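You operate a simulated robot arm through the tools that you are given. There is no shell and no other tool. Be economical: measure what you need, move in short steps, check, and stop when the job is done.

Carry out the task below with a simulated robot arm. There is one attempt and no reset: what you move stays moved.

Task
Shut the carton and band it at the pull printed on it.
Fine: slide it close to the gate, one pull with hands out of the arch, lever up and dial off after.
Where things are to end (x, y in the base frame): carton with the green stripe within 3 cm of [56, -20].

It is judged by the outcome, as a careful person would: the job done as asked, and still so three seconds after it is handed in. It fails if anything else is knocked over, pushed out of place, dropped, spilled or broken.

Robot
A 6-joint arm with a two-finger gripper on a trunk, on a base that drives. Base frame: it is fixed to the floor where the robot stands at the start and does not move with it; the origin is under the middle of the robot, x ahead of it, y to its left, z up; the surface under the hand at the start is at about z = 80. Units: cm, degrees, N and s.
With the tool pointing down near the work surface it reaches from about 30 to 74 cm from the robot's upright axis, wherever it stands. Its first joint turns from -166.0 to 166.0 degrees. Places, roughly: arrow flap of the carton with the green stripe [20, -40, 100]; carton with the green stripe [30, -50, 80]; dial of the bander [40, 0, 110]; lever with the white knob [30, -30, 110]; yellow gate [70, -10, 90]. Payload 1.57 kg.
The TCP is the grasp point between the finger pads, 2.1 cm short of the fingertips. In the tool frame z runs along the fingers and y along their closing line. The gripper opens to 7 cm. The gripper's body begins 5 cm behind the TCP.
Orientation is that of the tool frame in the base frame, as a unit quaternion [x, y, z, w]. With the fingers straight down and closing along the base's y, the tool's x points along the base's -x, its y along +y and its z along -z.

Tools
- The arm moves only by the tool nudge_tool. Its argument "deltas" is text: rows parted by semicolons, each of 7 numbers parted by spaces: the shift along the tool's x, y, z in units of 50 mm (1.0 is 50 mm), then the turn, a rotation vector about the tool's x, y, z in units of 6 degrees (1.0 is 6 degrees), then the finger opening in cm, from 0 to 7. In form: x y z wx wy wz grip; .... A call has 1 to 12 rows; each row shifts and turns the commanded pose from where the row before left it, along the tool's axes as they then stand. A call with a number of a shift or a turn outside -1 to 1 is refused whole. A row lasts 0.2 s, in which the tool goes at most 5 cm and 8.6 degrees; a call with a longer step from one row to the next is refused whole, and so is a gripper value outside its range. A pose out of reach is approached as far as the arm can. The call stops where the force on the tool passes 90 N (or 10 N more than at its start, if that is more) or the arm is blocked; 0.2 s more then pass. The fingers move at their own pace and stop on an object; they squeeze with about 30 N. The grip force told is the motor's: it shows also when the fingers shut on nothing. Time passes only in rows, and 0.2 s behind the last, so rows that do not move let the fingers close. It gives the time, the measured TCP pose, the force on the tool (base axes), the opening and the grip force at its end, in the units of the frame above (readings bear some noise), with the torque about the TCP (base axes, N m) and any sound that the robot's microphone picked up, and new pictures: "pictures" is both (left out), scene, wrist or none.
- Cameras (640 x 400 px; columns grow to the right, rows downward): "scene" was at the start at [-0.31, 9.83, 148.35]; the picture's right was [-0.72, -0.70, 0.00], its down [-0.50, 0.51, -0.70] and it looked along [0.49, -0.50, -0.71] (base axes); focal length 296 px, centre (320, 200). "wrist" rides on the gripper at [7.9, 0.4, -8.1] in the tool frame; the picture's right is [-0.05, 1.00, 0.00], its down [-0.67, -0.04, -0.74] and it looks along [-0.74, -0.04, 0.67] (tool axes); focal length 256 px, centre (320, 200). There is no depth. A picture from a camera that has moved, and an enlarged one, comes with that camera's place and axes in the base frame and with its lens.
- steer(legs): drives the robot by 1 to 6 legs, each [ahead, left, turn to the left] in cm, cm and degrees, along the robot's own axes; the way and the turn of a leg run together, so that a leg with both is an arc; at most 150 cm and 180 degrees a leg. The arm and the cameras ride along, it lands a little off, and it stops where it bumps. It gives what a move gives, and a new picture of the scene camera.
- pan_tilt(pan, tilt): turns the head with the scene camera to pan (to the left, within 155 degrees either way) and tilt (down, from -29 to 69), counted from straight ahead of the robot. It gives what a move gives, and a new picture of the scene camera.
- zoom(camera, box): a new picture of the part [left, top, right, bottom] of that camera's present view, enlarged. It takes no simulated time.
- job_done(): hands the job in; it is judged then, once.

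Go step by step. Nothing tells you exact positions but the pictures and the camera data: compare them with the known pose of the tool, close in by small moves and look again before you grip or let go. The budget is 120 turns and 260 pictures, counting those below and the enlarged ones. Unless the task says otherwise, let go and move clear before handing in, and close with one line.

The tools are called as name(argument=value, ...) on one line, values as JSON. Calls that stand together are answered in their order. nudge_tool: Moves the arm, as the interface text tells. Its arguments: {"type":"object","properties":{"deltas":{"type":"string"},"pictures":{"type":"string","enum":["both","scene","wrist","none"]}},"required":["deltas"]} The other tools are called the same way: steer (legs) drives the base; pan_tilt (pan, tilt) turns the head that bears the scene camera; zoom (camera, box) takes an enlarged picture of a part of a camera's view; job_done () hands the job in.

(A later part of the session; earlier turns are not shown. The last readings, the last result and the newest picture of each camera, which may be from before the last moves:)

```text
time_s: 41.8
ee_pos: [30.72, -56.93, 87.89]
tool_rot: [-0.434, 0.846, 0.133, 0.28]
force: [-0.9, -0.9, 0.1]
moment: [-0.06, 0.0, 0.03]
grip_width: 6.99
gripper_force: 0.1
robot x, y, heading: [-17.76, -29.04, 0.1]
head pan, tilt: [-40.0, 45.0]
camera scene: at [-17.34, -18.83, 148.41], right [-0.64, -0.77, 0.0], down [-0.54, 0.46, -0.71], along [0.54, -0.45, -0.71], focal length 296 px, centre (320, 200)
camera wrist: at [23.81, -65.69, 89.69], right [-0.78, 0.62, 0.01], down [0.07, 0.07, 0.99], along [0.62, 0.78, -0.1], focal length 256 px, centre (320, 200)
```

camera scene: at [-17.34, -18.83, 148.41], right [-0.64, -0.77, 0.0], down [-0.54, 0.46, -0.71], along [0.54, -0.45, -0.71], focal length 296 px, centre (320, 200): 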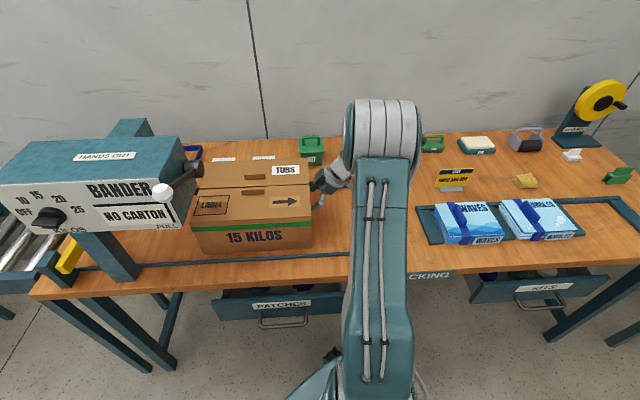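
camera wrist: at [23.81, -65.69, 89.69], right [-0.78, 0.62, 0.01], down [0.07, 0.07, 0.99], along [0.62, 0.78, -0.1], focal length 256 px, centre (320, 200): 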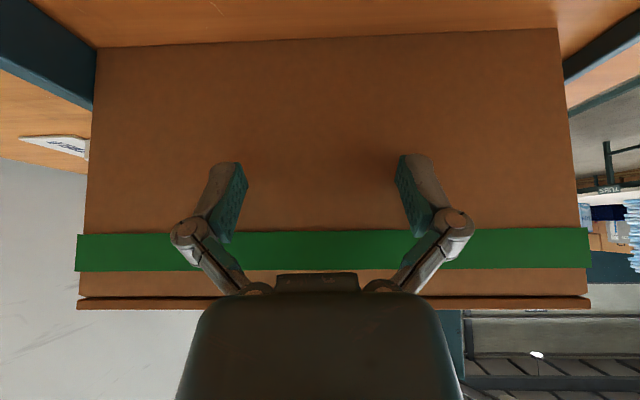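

The carton slides straight. Continuing about 20 cm.

nudge_tool(deltas="-0.3 0 0.218 0 0 0 7; -0.3 0 0.218 0 0 0 7; -0.3 0 0.218 0 0 0 7; -0.3 0 0.218 0 0 0 7; -0.3 0 0.218 0 0 0 7; -0.3 0 0.218 0 0 0 7; -0.3 0 0.218 0 0 0 7; -0.3 0 0.218 0 0 0 7; -0.3 0 0.218 0 0 0 7; -0.3 0 0.218 0 0 0 7; -0.3 0 0.218 0 0 0 7; 0 0 0 0 0 0 7")

```text
time_s: 44.4
ee_pos: [42.72, -40.39, 87.92]
tool_rot: [-0.434, 0.846, 0.133, 0.28]
force: [-0.6, -3.0, -1.1]
moment: [0.01, -0.01, 0.04]
grip_width: 7.02
gripper_force: 0.0
robot x, y, heading: [-17.48, -29.04, 0.1]
head pan, tilt: [-40.0, 45.0]
camera scene: at [-17.29, -18.75, 148.4], right [-0.64, -0.77, 0.0], down [-0.54, 0.45, -0.71], along [0.54, -0.45, -0.71], focal length 296 px, centre (320, 200)
camera wrist: at [35.77, -49.15, 89.8], right [-0.78, 0.62, 0.01], down [0.07, 0.07, 0.99], along [0.62, 0.78, -0.1], focal length 256 px, centre (320, 200)
```

scene: 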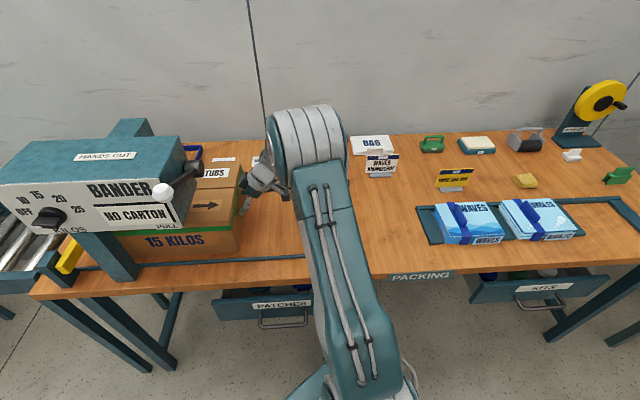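
wrist: 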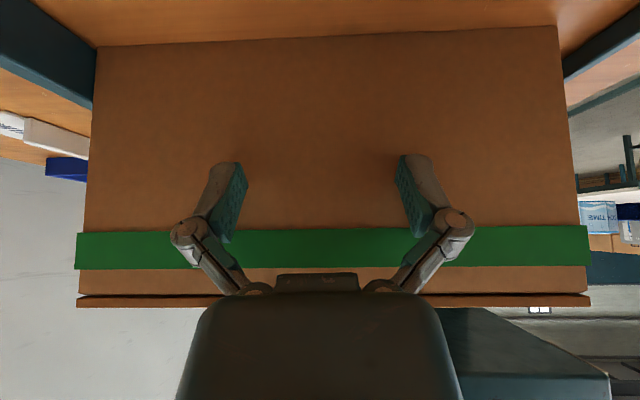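

About 8 cm remain. Pushing 5 cm more, then I'll check the gap to the gate.

nudge_tool(deltas="-0.2 0 0.145 0 0 0 7; -0.2 0 0.145 0 0 0 7; -0.2 0 0.145 0 0 0 7; -0.2 0 0.145 0 0 0 7; 0 0 0 0 0 0 7", pictures="wrist")

pan_tilt(pan=-15, tilt=40)

zoom(camera="scene", box=[200, 100, 520, 300])

```text
time_s: 45.6
ee_pos: [45.53, -36.51, 87.95]
tool_rot: [-0.433, 0.846, 0.133, 0.28]
force: [-1.3, -2.9, 0.6]
moment: [0.01, 0.01, 0.04]
grip_width: 7.0
gripper_force: 0.0
robot x, y, heading: [-17.76, -28.96, 0.1]
head pan, tilt: [-40.0, 45.0]
camera wrist: at [38.67, -45.22, 89.81], right [-0.78, 0.62, 0.01], down [0.07, 0.07, 0.99], along [0.62, 0.78, -0.1], focal length 256 px, centre (320, 200)
```

wrist: 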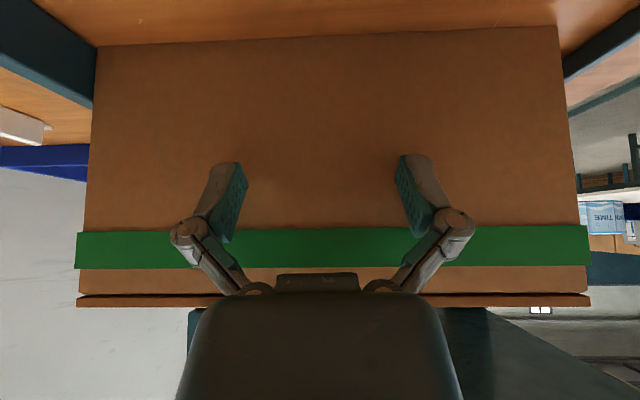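

```text
time_s: 46.5
ee_pos: [45.6, -36.46, 87.99]
tool_rot: [-0.434, 0.846, 0.134, 0.279]
force: [-0.1, -1.9, 0.4]
moment: [0.0, -0.04, 0.03]
grip_width: 6.98
gripper_force: 0.1
robot x, y, heading: [-17.47, -29.38, -0.3]
head pan, tilt: [-15.0, 40.0]
camera scene: at [-15.3, -15.71, 149.13], right [-0.26, -0.97, 0.0], down [-0.62, 0.17, -0.76], along [0.74, -0.2, -0.64], focal length 296 px, centre (320, 200)
```

scene: 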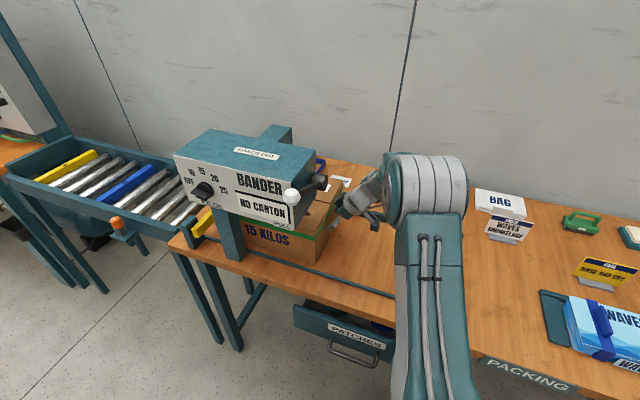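

```text
2.00 times, centred on (360, 200) of scene
camera zoom: at [-15.3, -15.71, 149.13], right [-0.26, -0.97, 0.0], down [-0.62, 0.17, -0.76], along [0.74, -0.2, -0.64], focal length 592 px, centre (240, 200)
```

zoom: 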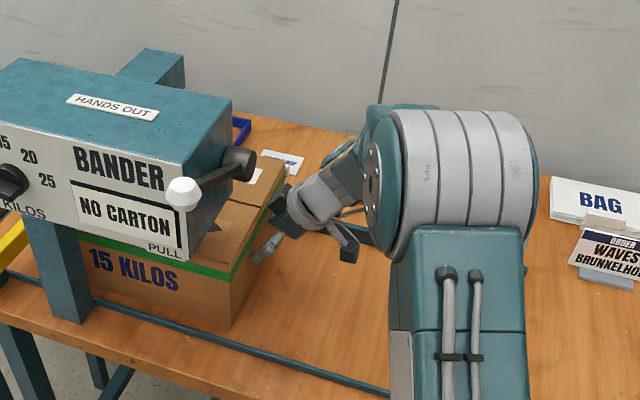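

Still "NO CARTON" on the display; the path to the gate is free. Pushing 3 cm more in small steps, watching the force.

nudge_tool(deltas="-0.12 0 0.087 0 0 0 7; -0.12 0 0.087 0 0 0 7; -0.12 0 0.087 0 0 0 7; -0.12 0 0.087 0 0 0 7; 0 0 0 0 0 0 7", pictures="scene")

zoom(camera="scene", box=[160, 110, 400, 260])

```text
time_s: 47.7
ee_pos: [47.36, -34.17, 87.87]
tool_rot: [-0.433, 0.846, 0.133, 0.28]
force: [-6.7, -8.9, 3.1]
moment: [-0.06, -0.11, -0.14]
grip_width: 7.0
gripper_force: 0.1
robot x, y, heading: [-17.85, -29.22, -0.1]
head pan, tilt: [-15.0, 40.0]
camera scene: at [-15.37, -15.81, 149.14], right [-0.26, -0.97, 0.0], down [-0.62, 0.17, -0.77], along [0.74, -0.2, -0.64], focal length 296 px, centre (320, 200)
```

scene: 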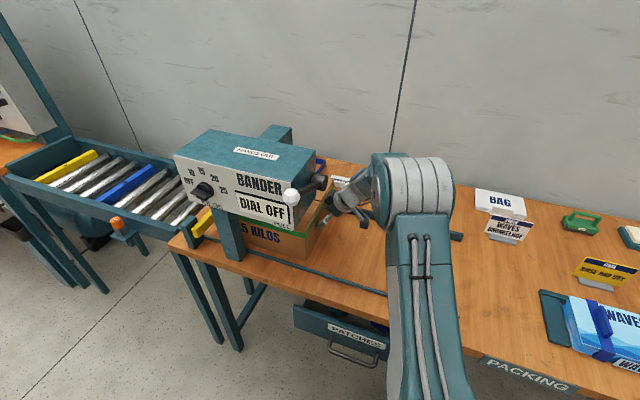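

```text
2.67 times, centred on (280, 185) of scene
camera zoom: at [-15.37, -15.81, 149.14], right [-0.26, -0.97, 0.0], down [-0.62, 0.17, -0.77], along [0.74, -0.2, -0.64], focal length 789 px, centre (427, 240)
```

zoom: 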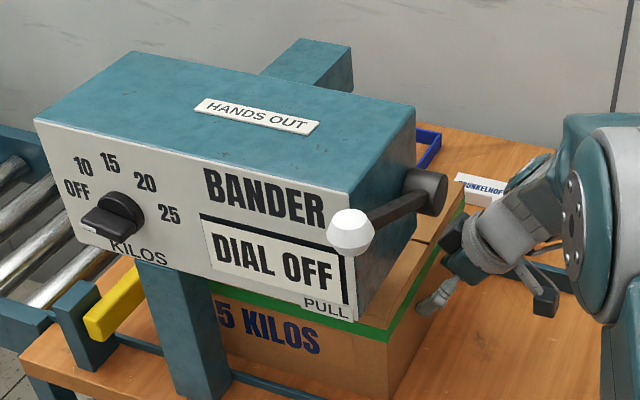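

The display now reads "DIAL OFF", so the carton is sensed near the gate, with its centre at about (56.9, -21). I'll back out along the lane, go up, and retract toward the robot.

nudge_tool(deltas="0.405 0 -0.294 0 0 0 7; 0.81 0 -0.588 0 0 0 7; 0.81 0 -0.588 0 0 0 7; 0.81 0 -0.588 0 0 0 7; -0.588 0 -0.8 0 0 0 7; -0.588 0 -0.8 0 0 0 7; -0.588 0 -0.8 0 0 0 7; -0.588 0 -0.8 0 0 0 7; -0.588 0 -0.8 0 0 0 7; -0.588 0 -0.8 0 0 0 7; -0.588 0 -0.8 0 0 0 0; 0 0 0 0 0 0 0", pictures="none")

nudge_tool(deltas="0 1 0 0 1 0 0; 0 1 0 0 1 0 0; 0 1 0 0 1 0 0; 0 1 0 0 1 0 0; 0 1 0 0 1 0 0; 0 0.5 0 0 1 0 0; 0 0 0 0 0 0 0", pictures="scene")

```text
time_s: 50.3
ee_pos: [36.73, -47.68, 122.6]
tool_rot: [-0.434, 0.846, 0.133, 0.28]
force: [0.0, 0.9, -0.5]
moment: [0.0, 0.0, -0.01]
grip_width: 0.0
gripper_force: 28.8
robot x, y, heading: [-17.74, -29.28, -0.0]
head pan, tilt: [-15.0, 40.0]
```

```text
time_s: 51.9
ee_pos: [14.29, -31.44, 122.18]
tool_rot: [-0.454, 0.891, -0.009, 0.004]
force: [-0.2, 0.2, 0.6]
moment: [0.05, 0.01, -0.02]
grip_width: 0.0
gripper_force: 28.3
robot x, y, heading: [-17.71, -29.18, 0.1]
head pan, tilt: [-15.0, 40.0]
camera scene: at [-15.47, -15.58, 149.12], right [-0.26, -0.97, 0.0], down [-0.62, 0.17, -0.77], along [0.74, -0.2, -0.64], focal length 296 px, centre (320, 200)
```

scene: 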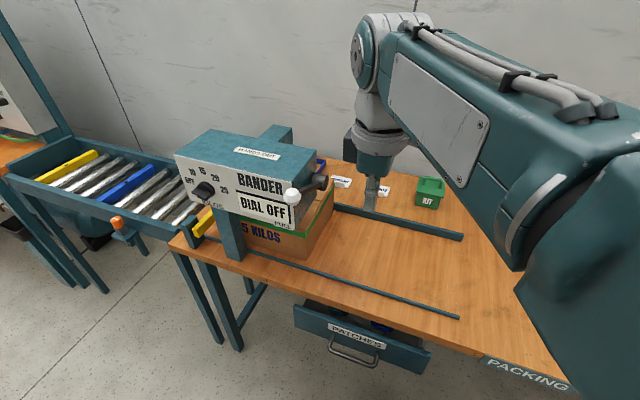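

Tool is clear. Driving back from the bench and along toward the bander so the dial and lever are ~60 cm in front.

steer(legs=[[-18.6, 13.6, 0], [26, 35.5, 0]])

pan_tilt(pan=-25, tilt=35)

zoom(camera="scene", box=[200, 100, 440, 250])

```text
time_s: 55.9
ee_pos: [21.92, 17.08, 122.18]
tool_rot: [-0.453, 0.892, -0.006, 0.005]
force: [-0.2, -0.2, -0.1]
moment: [0.0, -0.04, -0.01]
grip_width: 0.0
gripper_force: 28.6
robot x, y, heading: [-10.0, 19.68, -0.1]
head pan, tilt: [-15.0, 40.0]
camera scene: at [-7.98, 32.84, 149.16], right [-0.26, -0.97, 0.0], down [-0.62, 0.17, -0.77], along [0.74, -0.2, -0.64], focal length 296 px, centre (320, 200)
```

scene: 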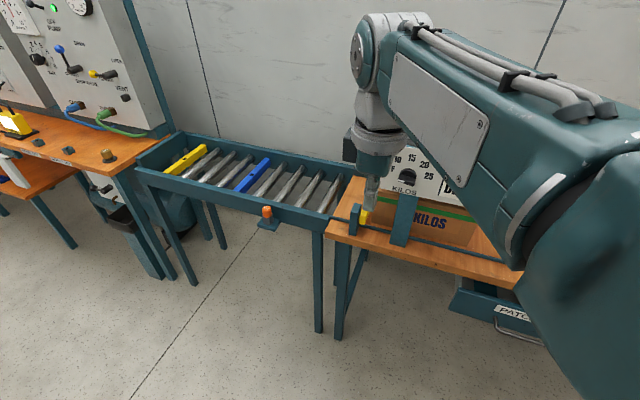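

```text
time_s: 56.6
ee_pos: [21.82, 17.19, 122.14]
tool_rot: [-0.453, 0.891, -0.008, 0.005]
force: [0.2, -0.3, 0.7]
moment: [0.04, -0.01, 0.0]
grip_width: 0.03
gripper_force: 29.0
robot x, y, heading: [-10.5, 19.5, -0.1]
head pan, tilt: [-25.0, 35.0]
camera scene: at [-8.21, 31.55, 149.89], right [-0.42, -0.91, 0.0], down [-0.52, 0.24, -0.82], along [0.74, -0.35, -0.57], focal length 296 px, centre (320, 200)
```

scene: 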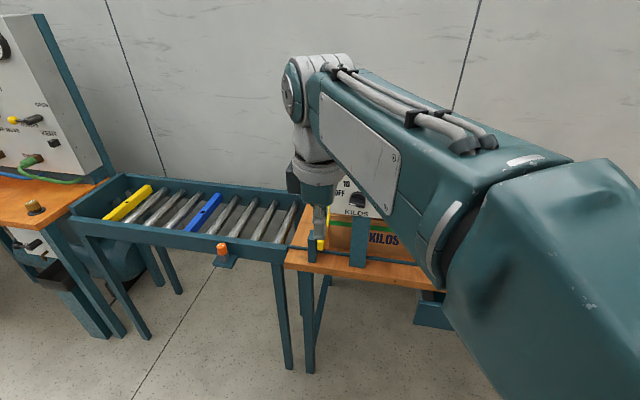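

```text
2.67 times, centred on (320, 175) of scene
camera zoom: at [-8.21, 31.55, 149.89], right [-0.42, -0.91, 0.0], down [-0.52, 0.24, -0.82], along [0.74, -0.35, -0.57], focal length 789 px, centre (320, 267)
```

zoom: 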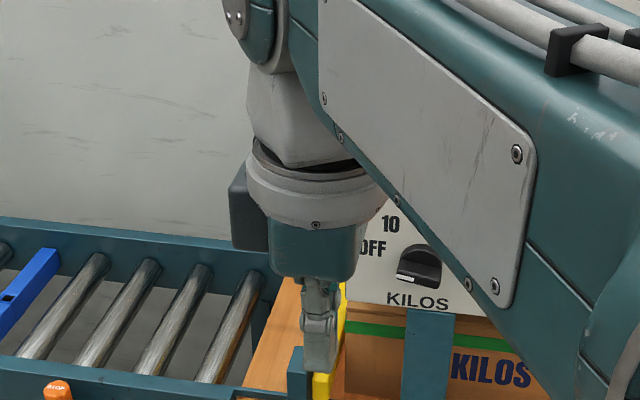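

The tool is right in front of the dial. I'll move forward and pitch the tool horizontal, pointing at the dial, fingers closing vertically.

nudge_tool(deltas="0 -1 0 0 0 0 3; 0 -1 0 0 0 0 3; 0 -1 0 0 0 0 3; 0 -1 0 0 0 0 3; 0 0 0 1 0 0 5; 0 0 0 1 0 0 5; 0 0 0 1 0 0 5; 0 0 0 1 0 0 5; 0 0 0 1 0 0 5; 0 0 0 1 0 0 5; 0 0 0 1 0 0 5; 0 0 0 1 0 0 5", pictures="none")

nudge_tool(deltas="0 0 0 1 0 0 5; 0 0 0 1 0 0 5; 0 0 0 1 0 0 5; 0 0 0 1 0 0 5; 0 0 0 1 0 0 5; 0 0 0 1 0 0 5; 0 0 0 1 0 0 5; 0 0 0 0 0 0 5")

```text
time_s: 59.2
ee_pos: [38.08, 5.78, 122.51]
tool_rot: [-0.413, 0.811, -0.37, 0.189]
force: [0.0, 0.2, 0.7]
moment: [0.02, 0.03, 0.0]
grip_width: 4.99
gripper_force: 0.1
robot x, y, heading: [-10.11, 20.08, -0.3]
head pan, tilt: [-25.0, 35.0]
```

```text
time_s: 61.0
ee_pos: [38.0, 5.69, 122.45]
tool_rot: [0.317, -0.625, 0.635, -0.325]
force: [-0.4, 0.5, 0.4]
moment: [0.01, 0.0, -0.02]
grip_width: 5.0
gripper_force: 0.0
robot x, y, heading: [-10.16, 20.0, -0.5]
head pan, tilt: [-25.0, 35.0]
camera scene: at [-8.19, 31.84, 149.88], right [-0.42, -0.91, 0.0], down [-0.52, 0.24, -0.82], along [0.74, -0.35, -0.57], focal length 296 px, centre (320, 200)
camera wrist: at [26.8, 4.12, 121.94], right [0.05, 0.03, -1.0], down [-0.21, 0.98, 0.02], along [0.98, 0.21, 0.05], focal length 256 px, centre (320, 200)
```

scene: 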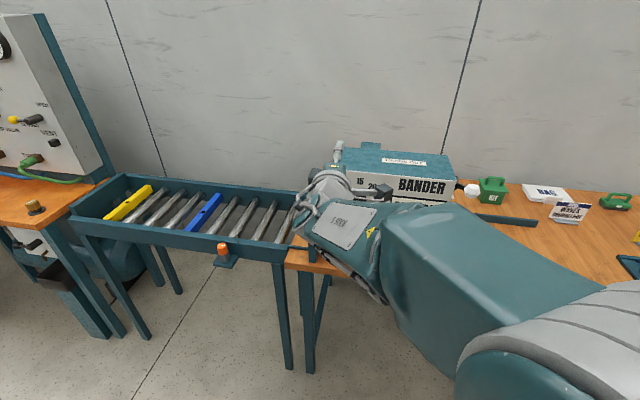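
wrist: 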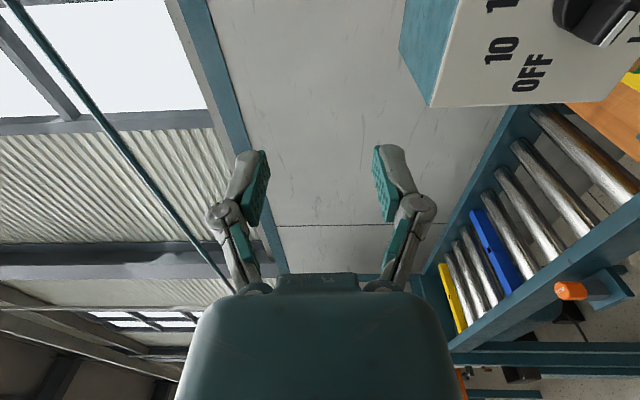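

Tool is horizontal and pointing at the face; it's about 18 cm too high. Lowering it.

nudge_tool(deltas="0 0.9 0 0 0 0 5; 0 0.9 0 0 0 0 5; 0 0.9 0 0 0 0 5; 0 0.8 0 0 0 0 5; 0 0 0 0 0 0 5")

```text
time_s: 62.2
ee_pos: [38.31, 5.6, 105.0]
tool_rot: [0.317, -0.625, 0.636, -0.324]
force: [-0.4, 0.0, -0.3]
moment: [0.0, 0.02, 0.0]
grip_width: 4.99
gripper_force: 0.0
robot x, y, heading: [-10.47, 19.87, -0.0]
head pan, tilt: [-25.0, 35.0]
camera scene: at [-8.13, 31.82, 149.88], right [-0.42, -0.91, 0.0], down [-0.52, 0.24, -0.82], along [0.74, -0.35, -0.57], focal length 296 px, centre (320, 200)
camera wrist: at [27.06, 3.92, 104.49], right [0.05, 0.03, -1.0], down [-0.21, 0.98, 0.02], along [0.98, 0.21, 0.05], focal length 256 px, centre (320, 200)
```

scene: 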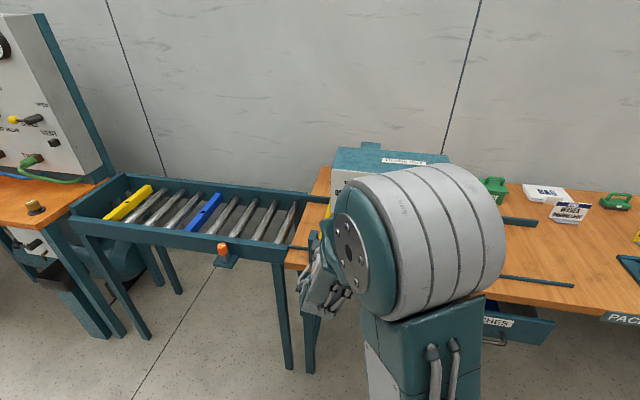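
wrist: 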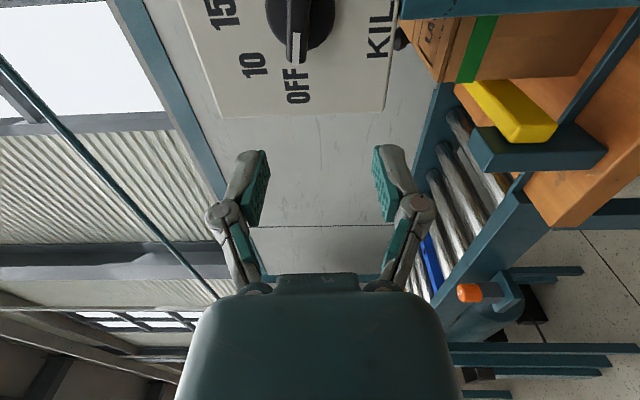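

The dial's white pointer is at OFF (pointing along the lane), with 15 exactly 90° clockwise. I'll centre the open fingers on the knob and check.

nudge_tool(deltas="0.7 -0.2 0 0 0 0 5; 0 0 0.6 0 0 0 5; 0 0 0 0 0 0 5")

```text
time_s: 63.0
ee_pos: [38.71, 0.88, 106.11]
tool_rot: [0.317, -0.625, 0.635, -0.324]
force: [0.4, -0.2, -0.3]
moment: [0.0, -0.04, -0.04]
grip_width: 5.0
gripper_force: 0.1
robot x, y, heading: [-10.47, 20.07, 0.2]
head pan, tilt: [-25.0, 35.0]
camera scene: at [-8.14, 31.8, 149.88], right [-0.42, -0.91, 0.0], down [-0.52, 0.24, -0.82], along [0.74, -0.35, -0.57], focal length 296 px, centre (320, 200)
camera wrist: at [27.55, -0.7, 105.52], right [0.05, 0.03, -1.0], down [-0.21, 0.98, 0.02], along [0.98, 0.21, 0.05], focal length 256 px, centre (320, 200)
```

scene: 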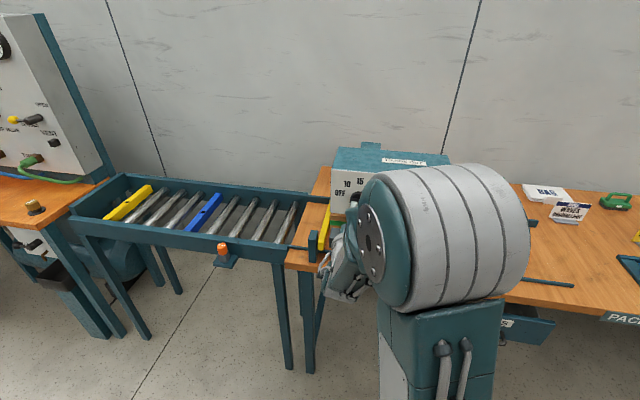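
wrist: 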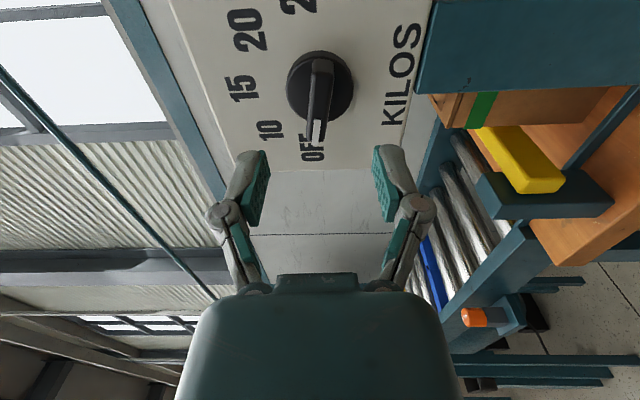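

Knob centred: by triangulation at (46.9, -4.9), about 10 cm ahead of the TCP. Moving in 7 cm and looking.

nudge_tool(deltas="-0.04 0 0.5 0 0 0 5; 0 0 0.5 0 0 0 5; 0 0 0.4 0 0 0 5; 0 0 0 0 0 0 5", pictures="wrist")

```text
time_s: 64.0
ee_pos: [44.27, -3.06, 106.18]
tool_rot: [0.318, -0.625, 0.636, -0.323]
force: [-8.6, 3.7, -2.0]
moment: [0.17, 0.27, 0.0]
grip_width: 5.52
gripper_force: 3.7
robot x, y, heading: [-10.23, 20.04, -0.3]
head pan, tilt: [-25.0, 35.0]
camera wrist: at [33.15, -4.61, 105.62], right [0.04, 0.03, -1.0], down [-0.21, 0.98, 0.02], along [0.98, 0.21, 0.05], focal length 256 px, centre (320, 200)
```

wrist: 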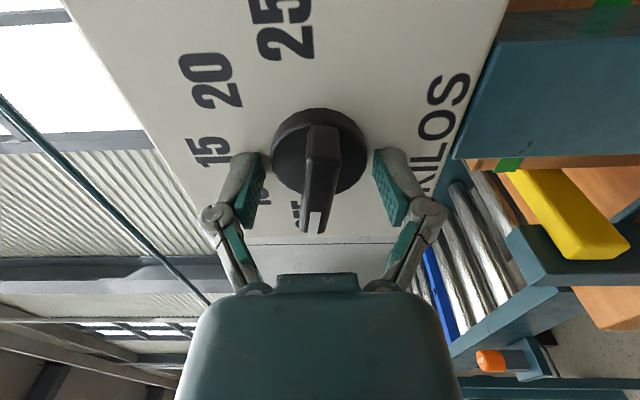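

The fingertips touch the dial's base disc. I'll back off half a centimetre and close on the pointer bar.

nudge_tool(deltas="0 0 -0.14 0 0 0 5; 0 0 0 0 0 0 0; 0 0 0 0 0 0 0; 0 0 0 0 0 0 0", pictures="wrist")

```text
time_s: 65.0
ee_pos: [43.74, -2.66, 106.2]
tool_rot: [0.317, -0.625, 0.636, -0.324]
force: [-2.2, -0.6, -1.6]
moment: [0.03, 0.12, 0.27]
grip_width: 4.11
gripper_force: 31.5
robot x, y, heading: [-10.25, 19.8, 0.0]
head pan, tilt: [-25.0, 35.0]
camera wrist: at [32.62, -4.26, 105.61], right [0.05, 0.03, -1.0], down [-0.21, 0.98, 0.02], along [0.98, 0.21, 0.05], focal length 256 px, centre (320, 200)
```

wrist: 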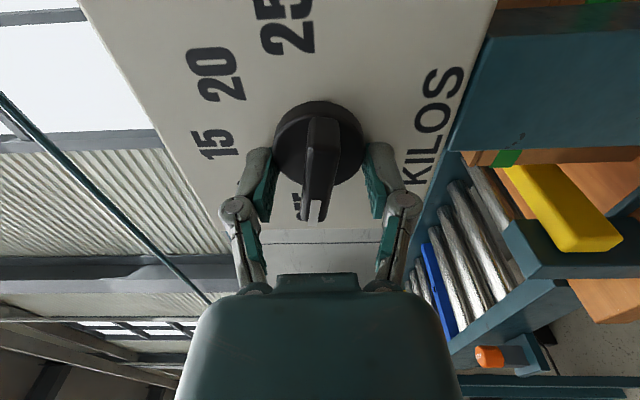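

The fingers caught the disc; I'd rather hold the bar itself. Opening, backing 1.3 cm and closing again.

nudge_tool(deltas="0 0 0 0 0 0 5; 0 0 0 0 0 0 5; 0 0 -0.26 0 0 0 5; 0 0 0 0 0 0 0; 0 0 0 0 0 0 0; 0 0 0 0 0 0 0", pictures="wrist")

```text
time_s: 66.4
ee_pos: [42.82, -1.81, 106.26]
tool_rot: [0.316, -0.624, 0.636, -0.324]
force: [-1.4, 1.5, 7.8]
moment: [0.44, -0.25, -0.5]
grip_width: 1.42
gripper_force: 31.3
robot x, y, heading: [-10.28, 19.78, -0.2]
head pan, tilt: [-25.0, 35.0]
camera wrist: at [31.57, -3.38, 105.71], right [0.05, 0.03, -1.0], down [-0.21, 0.98, 0.02], along [0.98, 0.21, 0.05], focal length 256 px, centre (320, 200)
```

wrist: 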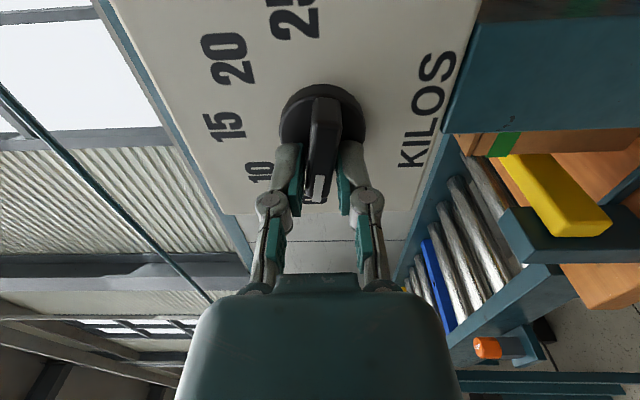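

Bar gripped (1.4 cm). Turning clockwise 48° first and checking.

nudge_tool(deltas="0 0 0 0 0 1 0; 0 0 0 0 0 1 0; 0 0 0 0 0 1 0; 0 0 0 0 0 1 0; 0 0 0 0 0 1 0; 0 0 0 0 0 1 0; 0 0 0 0 0 1 0; 0 0 0 0 0 1 0; 0 0 0 0 0 0 0", pictures="wrist")

```text
time_s: 68.4
ee_pos: [42.57, -2.0, 106.72]
tool_rot: [-0.031, 0.695, -0.452, 0.558]
force: [-9.7, -10.2, 40.8]
moment: [-0.37, -0.14, -0.33]
grip_width: 1.22
gripper_force: 31.8
robot x, y, heading: [-10.31, 19.57, -0.1]
head pan, tilt: [-25.0, 35.0]
camera wrist: at [33.31, -1.32, 100.25], right [0.48, 0.62, -0.62], down [-0.37, 0.79, 0.5], along [0.8, -0.01, 0.6], focal length 256 px, centre (320, 200)
```

wrist: 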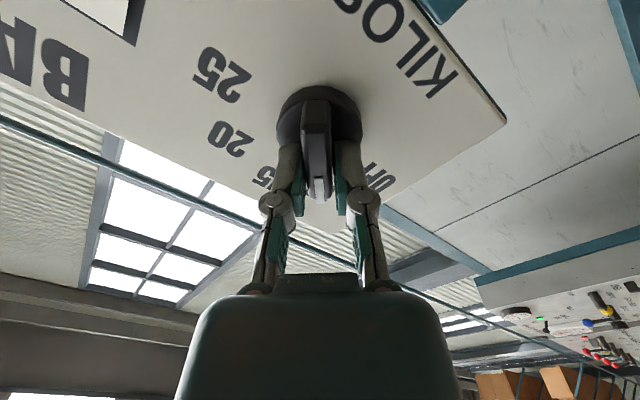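

The dial follows to about 10, with some sideways load because I hold slightly off-axis. I'll relieve that and continue the rest of the turn to 15.

nudge_tool(deltas="-0.045 -0.04 0 0 0 0 0; 0 -0.015 0 0 0 1 0; 0 -0.015 0 0 0 1 0; 0 -0.015 0 0 0 1 0; 0 -0.015 0 0 0 1 0; 0 -0.015 0 0 0 1 0; 0 -0.015 0 0 0 1 0; 0 -0.015 0 0 0 1 0; 0 0 0 0 0 0 0", pictures="both")

zoom(camera="wrist", box=[160, 20, 480, 220])

```text
time_s: 70.4
ee_pos: [42.35, -2.44, 106.72]
tool_rot: [0.218, 0.665, -0.22, 0.68]
force: [-14.2, -17.2, 18.9]
moment: [-0.62, -0.61, -0.42]
grip_width: 1.21
gripper_force: 32.0
robot x, y, heading: [-10.25, 19.84, -0.1]
head pan, tilt: [-25.0, 35.0]
camera scene: at [-8.38, 31.45, 149.92], right [-0.42, -0.91, 0.0], down [-0.52, 0.24, -0.82], along [0.74, -0.35, -0.57], focal length 296 px, centre (320, 200)
camera wrist: at [36.17, 2.64, 98.68], right [0.59, 0.81, 0.06], down [-0.63, 0.42, 0.65], along [0.5, -0.42, 0.76], focal length 256 px, centre (320, 200)
```

scene: 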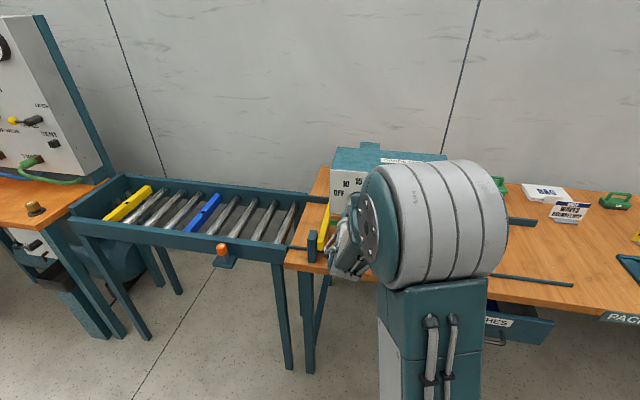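
wrist: 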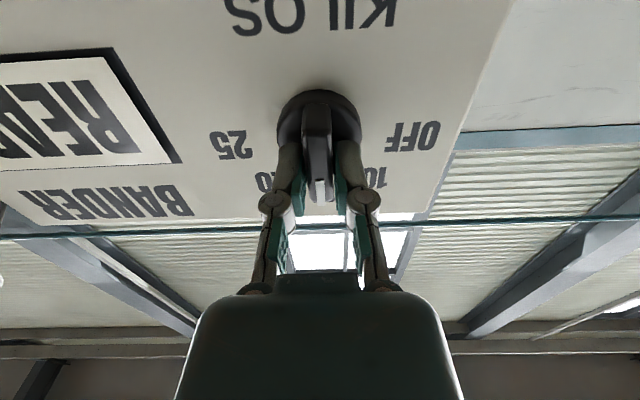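

```text
2.00 times, centred on (320, 120) of wrist
camera zoom: at [36.17, 2.64, 98.68], right [0.59, 0.81, 0.06], down [-0.63, 0.42, 0.65], along [0.5, -0.42, 0.76], focal length 512 px, centre (320, 360)
```

zoom: 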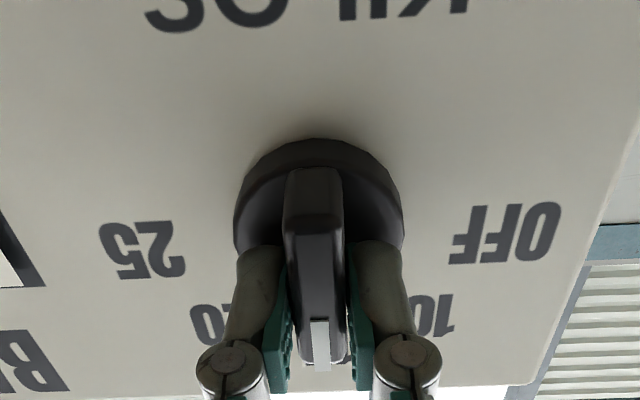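

The display says READY and the pointer stands straight up at 15. Opening and backing off to verify.

nudge_tool(deltas="0 0 0 0 0 0 4; 0 0 0 0 0 0 4; 0 0 -0.6 0 0 0 4; 0 0 -0.9 0 0 0 4; 0 0 -0.9 0 0 0 4; 0 0 0 0 0 0 4", pictures="wrist")

zoom(camera="wrist", box=[80, 0, 480, 250])

```text
time_s: 71.8
ee_pos: [34.26, 4.63, 106.65]
tool_rot: [0.218, 0.666, -0.221, 0.678]
force: [0.0, -0.8, 1.0]
moment: [-0.02, 0.02, 0.01]
grip_width: 3.98
gripper_force: 0.1
out of reach, approached as far as the arm can: row 5
robot x, y, heading: [-10.17, 20.09, -0.1]
head pan, tilt: [-25.0, 35.0]
camera wrist: at [28.13, 9.75, 98.71], right [0.59, 0.81, 0.05], down [-0.63, 0.42, 0.65], along [0.5, -0.42, 0.76], focal length 256 px, centre (320, 200)
```

wrist: 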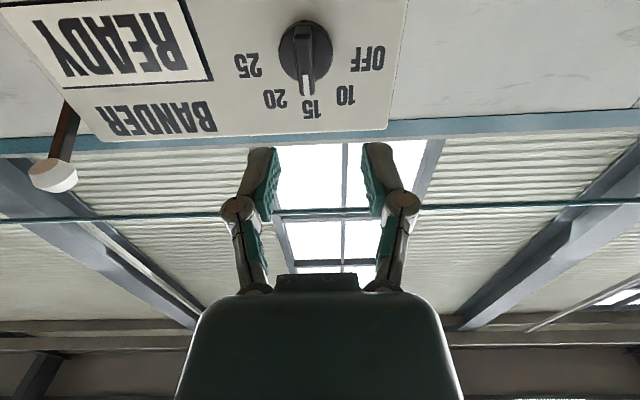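

```text
1.60 times, centred on (280, 125) of wrist
camera zoom: at [28.13, 9.75, 98.71], right [0.59, 0.81, 0.05], down [-0.63, 0.42, 0.65], along [0.5, -0.42, 0.76], focal length 410 px, centre (384, 320)
```

zoom: 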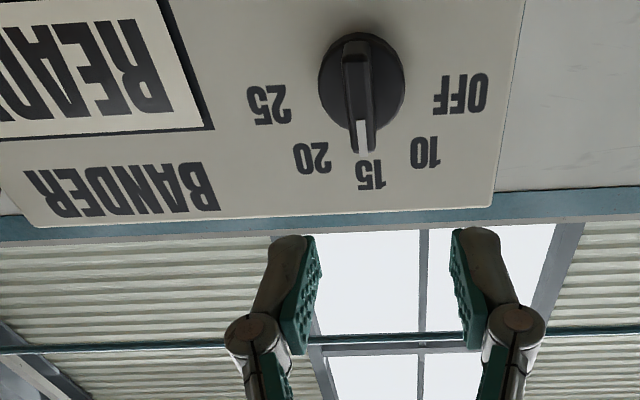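

Dial is at 15 and the display reads READY. The lever knob triangulates to about (27, -22, 114); I'll move the horizontal tool in front of it and open wide.

nudge_tool(deltas="-0.3 -0.85 0 0 0 0 7; -0.3 -0.85 0 0 0 0 7; -0.3 -0.85 0 0 0 0 7; -0.3 -0.85 0 0 0 0 7; -0.3 -0.85 0 0 0 0 7; 0 -0.6 0 0 0 0 7; 0 0 0 0 0 0 7")

```text
time_s: 73.4
ee_pos: [30.33, -1.64, 113.1]
tool_rot: [0.219, 0.666, -0.222, 0.678]
force: [0.1, -0.4, 0.1]
moment: [-0.02, -0.01, -0.01]
grip_width: 7.02
gripper_force: 0.1
out of reach, approached as far as the arm can: row 1, 2, 3, 4, 5, 6
robot x, y, heading: [-10.5, 19.59, -0.2]
head pan, tilt: [-25.0, 35.0]
camera scene: at [-8.2, 31.82, 149.88], right [-0.42, -0.91, 0.0], down [-0.52, 0.24, -0.82], along [0.74, -0.35, -0.57], focal length 296 px, centre (320, 200)
camera wrist: at [24.12, 3.45, 105.06], right [0.59, 0.8, 0.05], down [-0.63, 0.42, 0.65], along [0.5, -0.42, 0.75], focal length 256 px, centre (320, 200)
```

scene: 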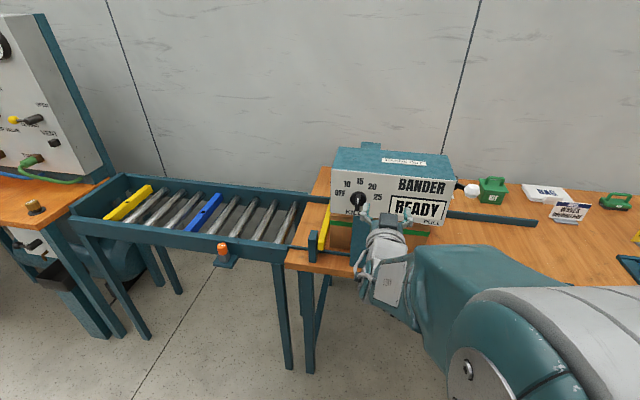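
wrist: 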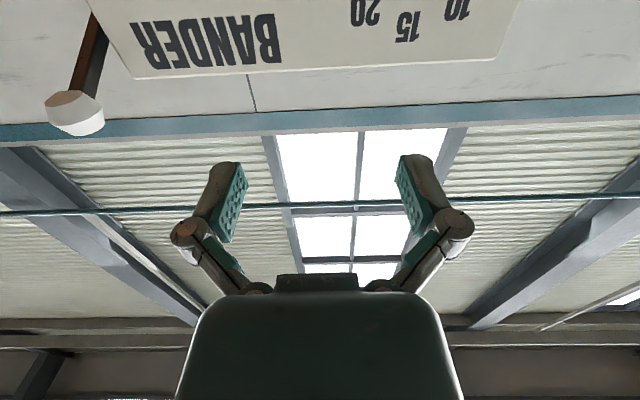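

The arm is cramped; I'll drive the base 18 cm along the lane instead, bringing the tool in front of the knob.

steer(legs=[[-13, -12.7, 0]])

nudge_tool(deltas="0 0 0 0 0 0 7", pictures="wrist")

```text
time_s: 74.9
ee_pos: [17.34, -14.04, 113.12]
tool_rot: [0.219, 0.665, -0.223, 0.678]
force: [-0.3, -0.2, 0.7]
moment: [-0.01, 0.0, -0.02]
grip_width: 7.02
gripper_force: 0.0
robot x, y, heading: [-23.2, 7.41, 0.1]
head pan, tilt: [-25.0, 35.0]
camera scene: at [-21.11, 19.46, 149.86], right [-0.42, -0.91, 0.0], down [-0.52, 0.24, -0.82], along [0.74, -0.35, -0.57], focal length 296 px, centre (320, 200)
```

scene: 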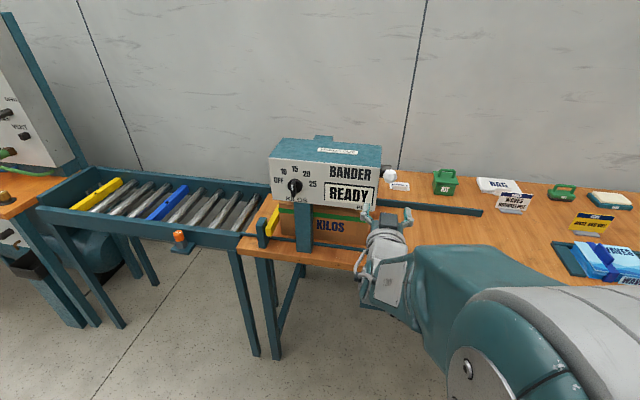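

```text
time_s: 75.3
ee_pos: [17.39, -14.35, 113.08]
tool_rot: [0.22, 0.666, -0.222, 0.677]
force: [-0.7, 0.4, 0.6]
moment: [-0.01, -0.03, -0.01]
grip_width: 7.01
gripper_force: 0.1
robot x, y, heading: [-23.15, 7.24, -0.3]
head pan, tilt: [-25.0, 35.0]
camera wrist: at [11.17, -9.31, 105.03], right [0.59, 0.8, 0.06], down [-0.63, 0.42, 0.65], along [0.5, -0.42, 0.75], focal length 256 px, centre (320, 200)
```

wrist: 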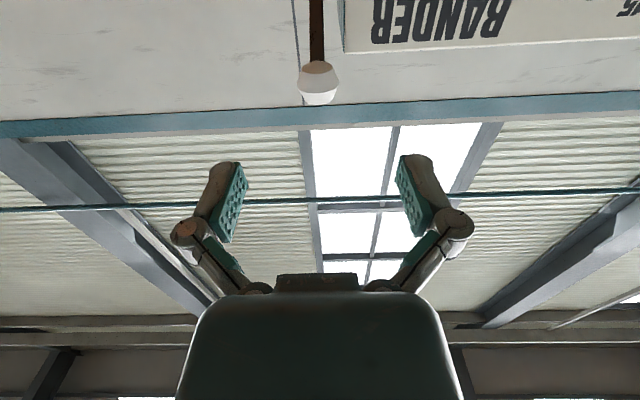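

Knob is dead ahead: about 12 cm forward and 1 cm up. Advancing so the fingers straddle it, then looking before closing.

nudge_tool(deltas="-0.18 0 0.4 0 0 0 7; 0 0 0.6 0 0 0 7; 0 0 0.7 0 0 0 7; 0 0 0.6 0 0 0 7; 0 0 0 0 0 0 7")

```text
time_s: 76.5
ee_pos: [27.36, -19.87, 114.61]
tool_rot: [0.222, 0.666, -0.225, 0.676]
force: [-0.5, 0.1, 0.3]
moment: [-0.01, 0.01, 0.0]
grip_width: 7.0
gripper_force: 0.0
out of reach, approached as far as the arm can: row 2, 3, 4
robot x, y, heading: [-23.21, 7.2, -0.3]
head pan, tilt: [-25.0, 35.0]
camera scene: at [-21.06, 19.13, 149.88], right [-0.42, -0.91, 0.0], down [-0.52, 0.24, -0.82], along [0.74, -0.35, -0.57], focal length 296 px, centre (320, 200)
camera wrist: at [21.2, -14.75, 106.5], right [0.6, 0.8, 0.05], down [-0.63, 0.42, 0.66], along [0.5, -0.43, 0.75], focal length 256 px, centre (320, 200)
```

scene: 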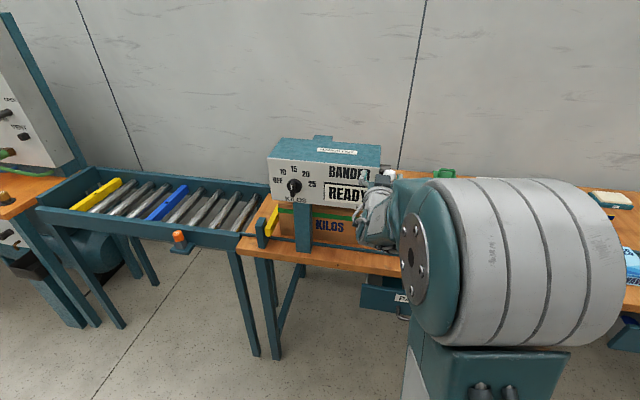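
wrist: 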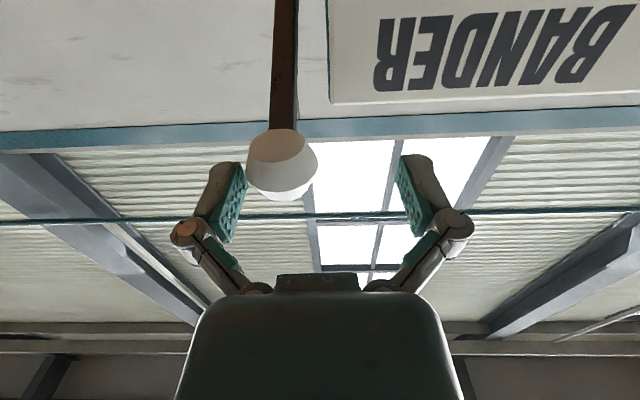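

The tool drifted ~1.7 cm sideways near the reach limit; correcting so the knob is centred between the fingers.

nudge_tool(deltas="0.07 -0.17 0 0 0 0 7; 0.07 -0.17 0 0 0 0 7; 0 0 0 0 0 0 7", pictures="wrist")

```text
time_s: 77.3
ee_pos: [27.14, -19.75, 114.17]
tool_rot: [0.223, 0.666, -0.225, 0.676]
force: [0.1, -0.2, 1.0]
moment: [0.01, -0.01, 0.02]
grip_width: 6.99
gripper_force: 0.0
out of reach, approached as far as the arm can: row 1, 2
robot x, y, heading: [-23.78, 6.84, -0.3]
head pan, tilt: [-25.0, 35.0]
camera wrist: at [20.96, -14.57, 106.12], right [0.6, 0.8, 0.05], down [-0.62, 0.42, 0.66], along [0.5, -0.43, 0.75], focal length 256 px, centre (320, 200)
```

wrist: 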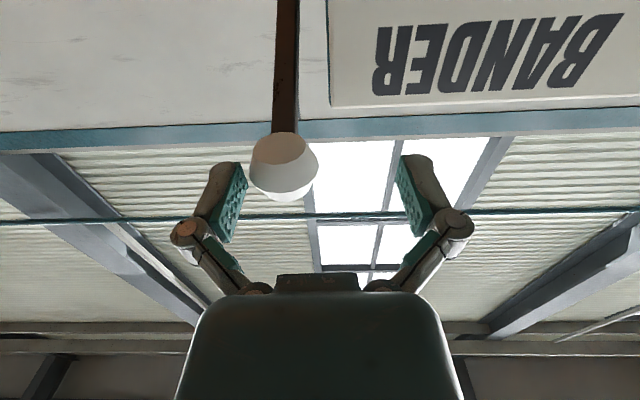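

This roll is at a joint limit. I'll back off, roll the tool back 90° (fingers above and below the knob), which also suits pulling down and lifting.

nudge_tool(deltas="0 0 -0.8 0 0 0 7; 0 0 -0.8 0 0 -1 7; 0 0 0 0 0 -1 7; 0 0 0 0 0 -1 7; 0 0 0 0 0 -1 7; 0 0 0 0 0 -1 7; 0 0 0 0 0 -1 7; 0 0 0 0 0 -1 7; 0 0 0 0 0 -1 7; 0 0 0 0 0 -1 7; 0 0 0 0 0 -1 7; 0 0 0 0 0 -1 7", pictures="none")

nudge_tool(deltas="0 0 0 0 0 -1 7; 0 0 0 0 0 -1 7; 0 0 0 0 0 -1 7; 0 0 0 0 0 -1 7; 0 0 0 0 0 0 7")

```text
time_s: 79.9
ee_pos: [20.62, -14.97, 114.03]
tool_rot: [-0.179, 0.678, -0.556, 0.447]
force: [-0.4, -0.5, 0.4]
moment: [0.01, 0.03, -0.01]
grip_width: 6.99
gripper_force: 0.1
robot x, y, heading: [-23.03, 6.59, -0.2]
head pan, tilt: [-25.0, 35.0]
```

```text
time_s: 81.1
ee_pos: [20.63, -14.91, 113.97]
tool_rot: [0.315, -0.626, 0.637, -0.321]
force: [-0.1, 0.7, -0.3]
moment: [0.02, -0.02, 0.0]
grip_width: 7.0
gripper_force: 0.0
robot x, y, heading: [-23.19, 7.4, -0.3]
head pan, tilt: [-25.0, 35.0]
camera scene: at [-21.1, 19.16, 149.88], right [-0.42, -0.91, 0.0], down [-0.52, 0.24, -0.82], along [0.74, -0.35, -0.57], focal length 296 px, centre (320, 200)
camera wrist: at [9.45, -16.5, 113.47], right [0.04, 0.03, -1.0], down [-0.2, 0.98, 0.02], along [0.98, 0.2, 0.05], focal length 256 px, centre (320, 200)
```

scene: 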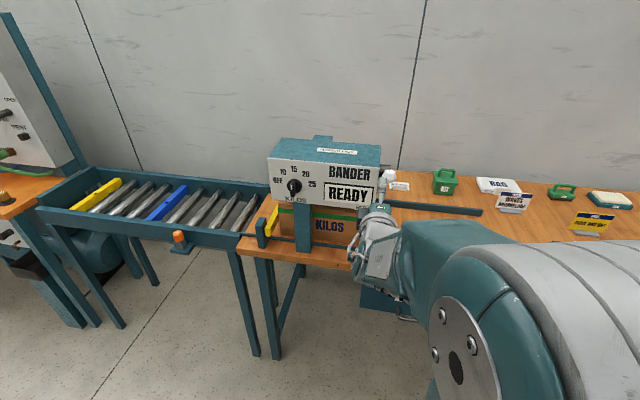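
wrist: 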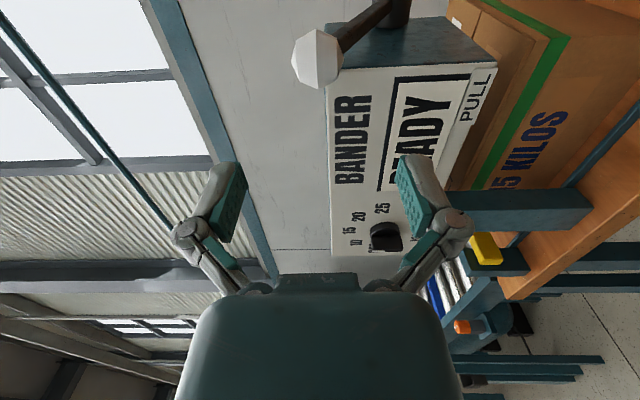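

Clear side view of the lever: knob about 9 cm ahead at z≈114. Aligning and advancing the open fork around the knob (upper and lower finger).

nudge_tool(deltas="0.34 -0.04 0.3 0 0 0 7; 0 0 0.6 0 0 0 7; 0 0 0.6 0 0 0 7; 0 0 0 0 0 0 7", pictures="wrist")

```text
time_s: 82.1
ee_pos: [26.59, -19.55, 114.64]
tool_rot: [0.313, -0.628, 0.637, -0.318]
force: [-0.3, -1.0, -1.0]
moment: [0.01, -0.01, 0.02]
grip_width: 6.99
gripper_force: 0.1
out of reach, approached as far as the arm can: row 1, 2, 3
robot x, y, heading: [-22.82, 7.07, -0.2]
head pan, tilt: [-25.0, 35.0]
camera wrist: at [15.2, -20.93, 114.14], right [0.04, 0.03, -1.0], down [-0.2, 0.98, 0.03], along [0.98, 0.2, 0.05], focal length 256 px, centre (320, 200)
```

wrist: 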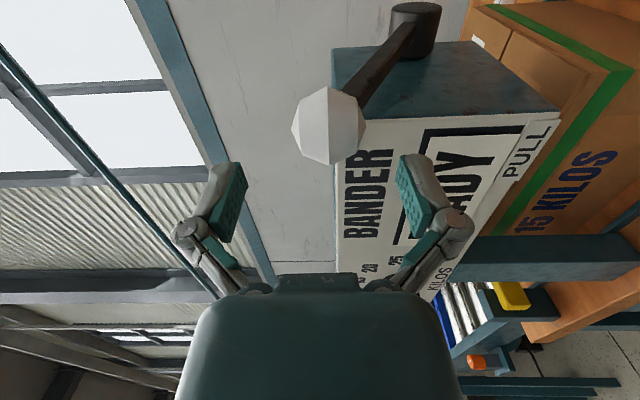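

Lateral reach is limited with the base here. I'll back off 5 cm, shift the base 5 cm further along, and re-approach.

nudge_tool(deltas="0 0 -0.8 0 0 0 7; 0 0 0 0 0 0 7", pictures="none")

steer(legs=[[-4, -6, 0]])

nudge_tool(deltas="-0.5 0 0 0 0 0 7; -0.5 0 0 0 0 0 7; 0 0 0 0 0 0 7", pictures="wrist")

```text
time_s: 82.7
ee_pos: [23.23, -16.99, 114.69]
tool_rot: [0.315, -0.626, 0.637, -0.322]
force: [0.4, -0.3, -0.3]
moment: [0.03, 0.0, 0.0]
grip_width: 6.99
gripper_force: 0.0
robot x, y, heading: [-23.46, 7.43, -0.2]
head pan, tilt: [-25.0, 35.0]
```

```text
time_s: 83.7
ee_pos: [19.38, -20.53, 115.02]
tool_rot: [0.318, -0.622, 0.64, -0.32]
force: [0.5, 0.2, -0.8]
moment: [-0.01, 0.0, -0.06]
grip_width: 7.01
gripper_force: 0.1
robot x, y, heading: [-27.12, 2.59, -0.3]
head pan, tilt: [-25.0, 35.0]
camera scene: at [-25.03, 16.13, 149.69], right [-0.42, -0.91, 0.01], down [-0.52, 0.23, -0.82], along [0.74, -0.36, -0.57], focal length 296 px, centre (320, 200)
```

scene: 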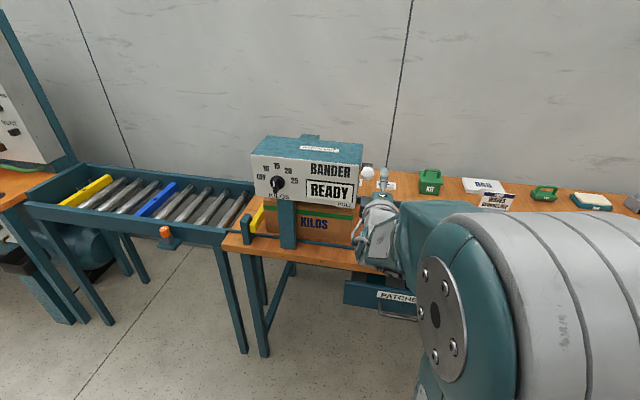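

```text
time_s: 84.5
ee_pos: [22.3, -17.86, 114.71]
tool_rot: [0.316, -0.626, 0.637, -0.321]
force: [0.1, -0.6, 0.0]
moment: [-0.04, 0.01, 0.02]
grip_width: 7.02
gripper_force: 0.1
robot x, y, heading: [-27.06, 2.13, -0.3]
head pan, tilt: [-25.0, 35.0]
camera wrist: at [11.04, -19.44, 114.1], right [0.05, 0.03, -1.0], down [-0.21, 0.98, 0.02], along [0.98, 0.2, 0.05], focal length 256 px, centre (320, 200)
```

wrist: 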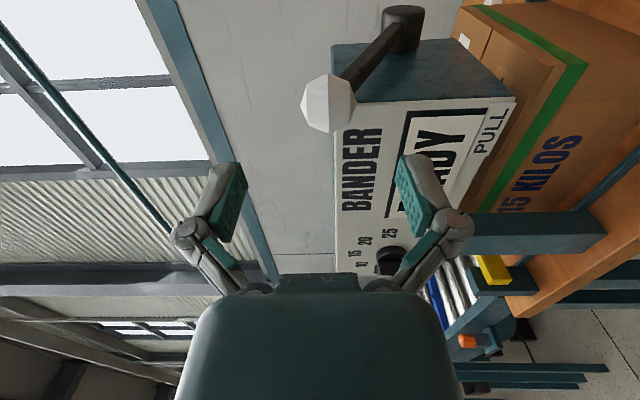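

Now unrestricted. Knob is ~6 cm ahead, nearly centred; advancing.

nudge_tool(deltas="0.12 0.08 0.3 0 0 0 7; 0 0 0.35 0 0 0 7; 0 0 0.35 0 0 0 7; 0 0 0 0 0 0 7", pictures="wrist")

```text
time_s: 85.5
ee_pos: [26.01, -22.08, 114.31]
tool_rot: [0.316, -0.627, 0.635, -0.323]
force: [-0.7, 0.4, 0.4]
moment: [-0.01, 0.02, 0.05]
grip_width: 7.02
gripper_force: 0.1
robot x, y, heading: [-27.01, 1.49, -0.2]
head pan, tilt: [-25.0, 35.0]
camera wrist: at [14.72, -23.6, 113.68], right [0.05, 0.04, -1.0], down [-0.2, 0.98, 0.03], along [0.98, 0.2, 0.05], focal length 256 px, centre (320, 200)
```

wrist: 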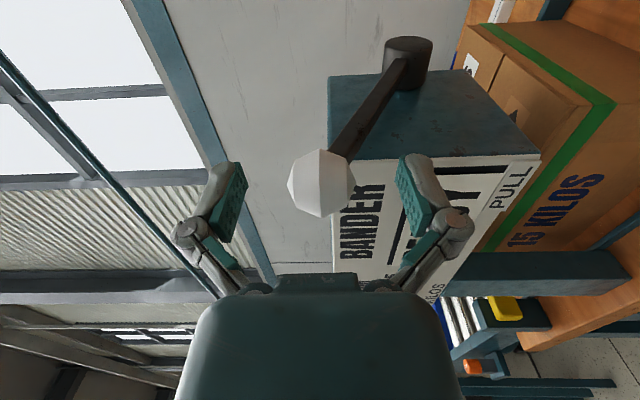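

Knob sits between the fingers. Narrowing the fork and starting the single pull along the lever's arc, pitching the tool as it goes.

nudge_tool(deltas="0 0 -0.06 0 0 0 4.4; 0 0 0 0 0 0 4.4; 0 0.54 -0.22 1 0 0 4.4; 0 0.54 -0.2 1 0 0 4.4; 0 0.56 -0.16 1 0 0 4.4", pictures="wrist")

```text
time_s: 86.7
ee_pos: [24.22, -20.3, 105.71]
tool_rot: [0.262, -0.518, 0.726, -0.368]
force: [-5.2, 4.1, 0.2]
moment: [-0.14, -0.2, 0.06]
grip_width: 4.7
gripper_force: 1.5
robot x, y, heading: [-27.05, 2.1, -0.3]
head pan, tilt: [-25.0, 35.0]
camera wrist: at [13.41, -22.24, 102.71], right [0.29, -0.15, -0.94], down [-0.18, 0.96, -0.21], along [0.94, 0.23, 0.26], focal length 256 px, centre (320, 200)
```

wrist: 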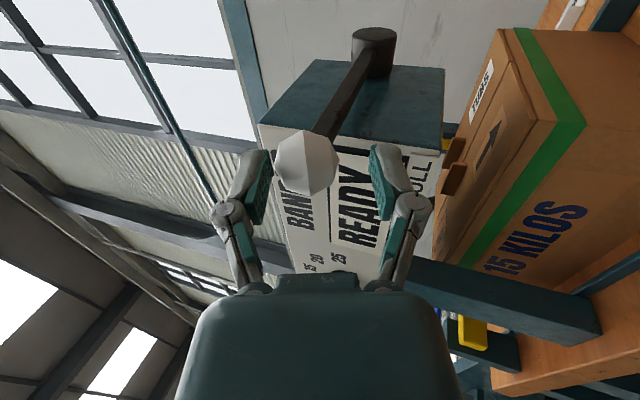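

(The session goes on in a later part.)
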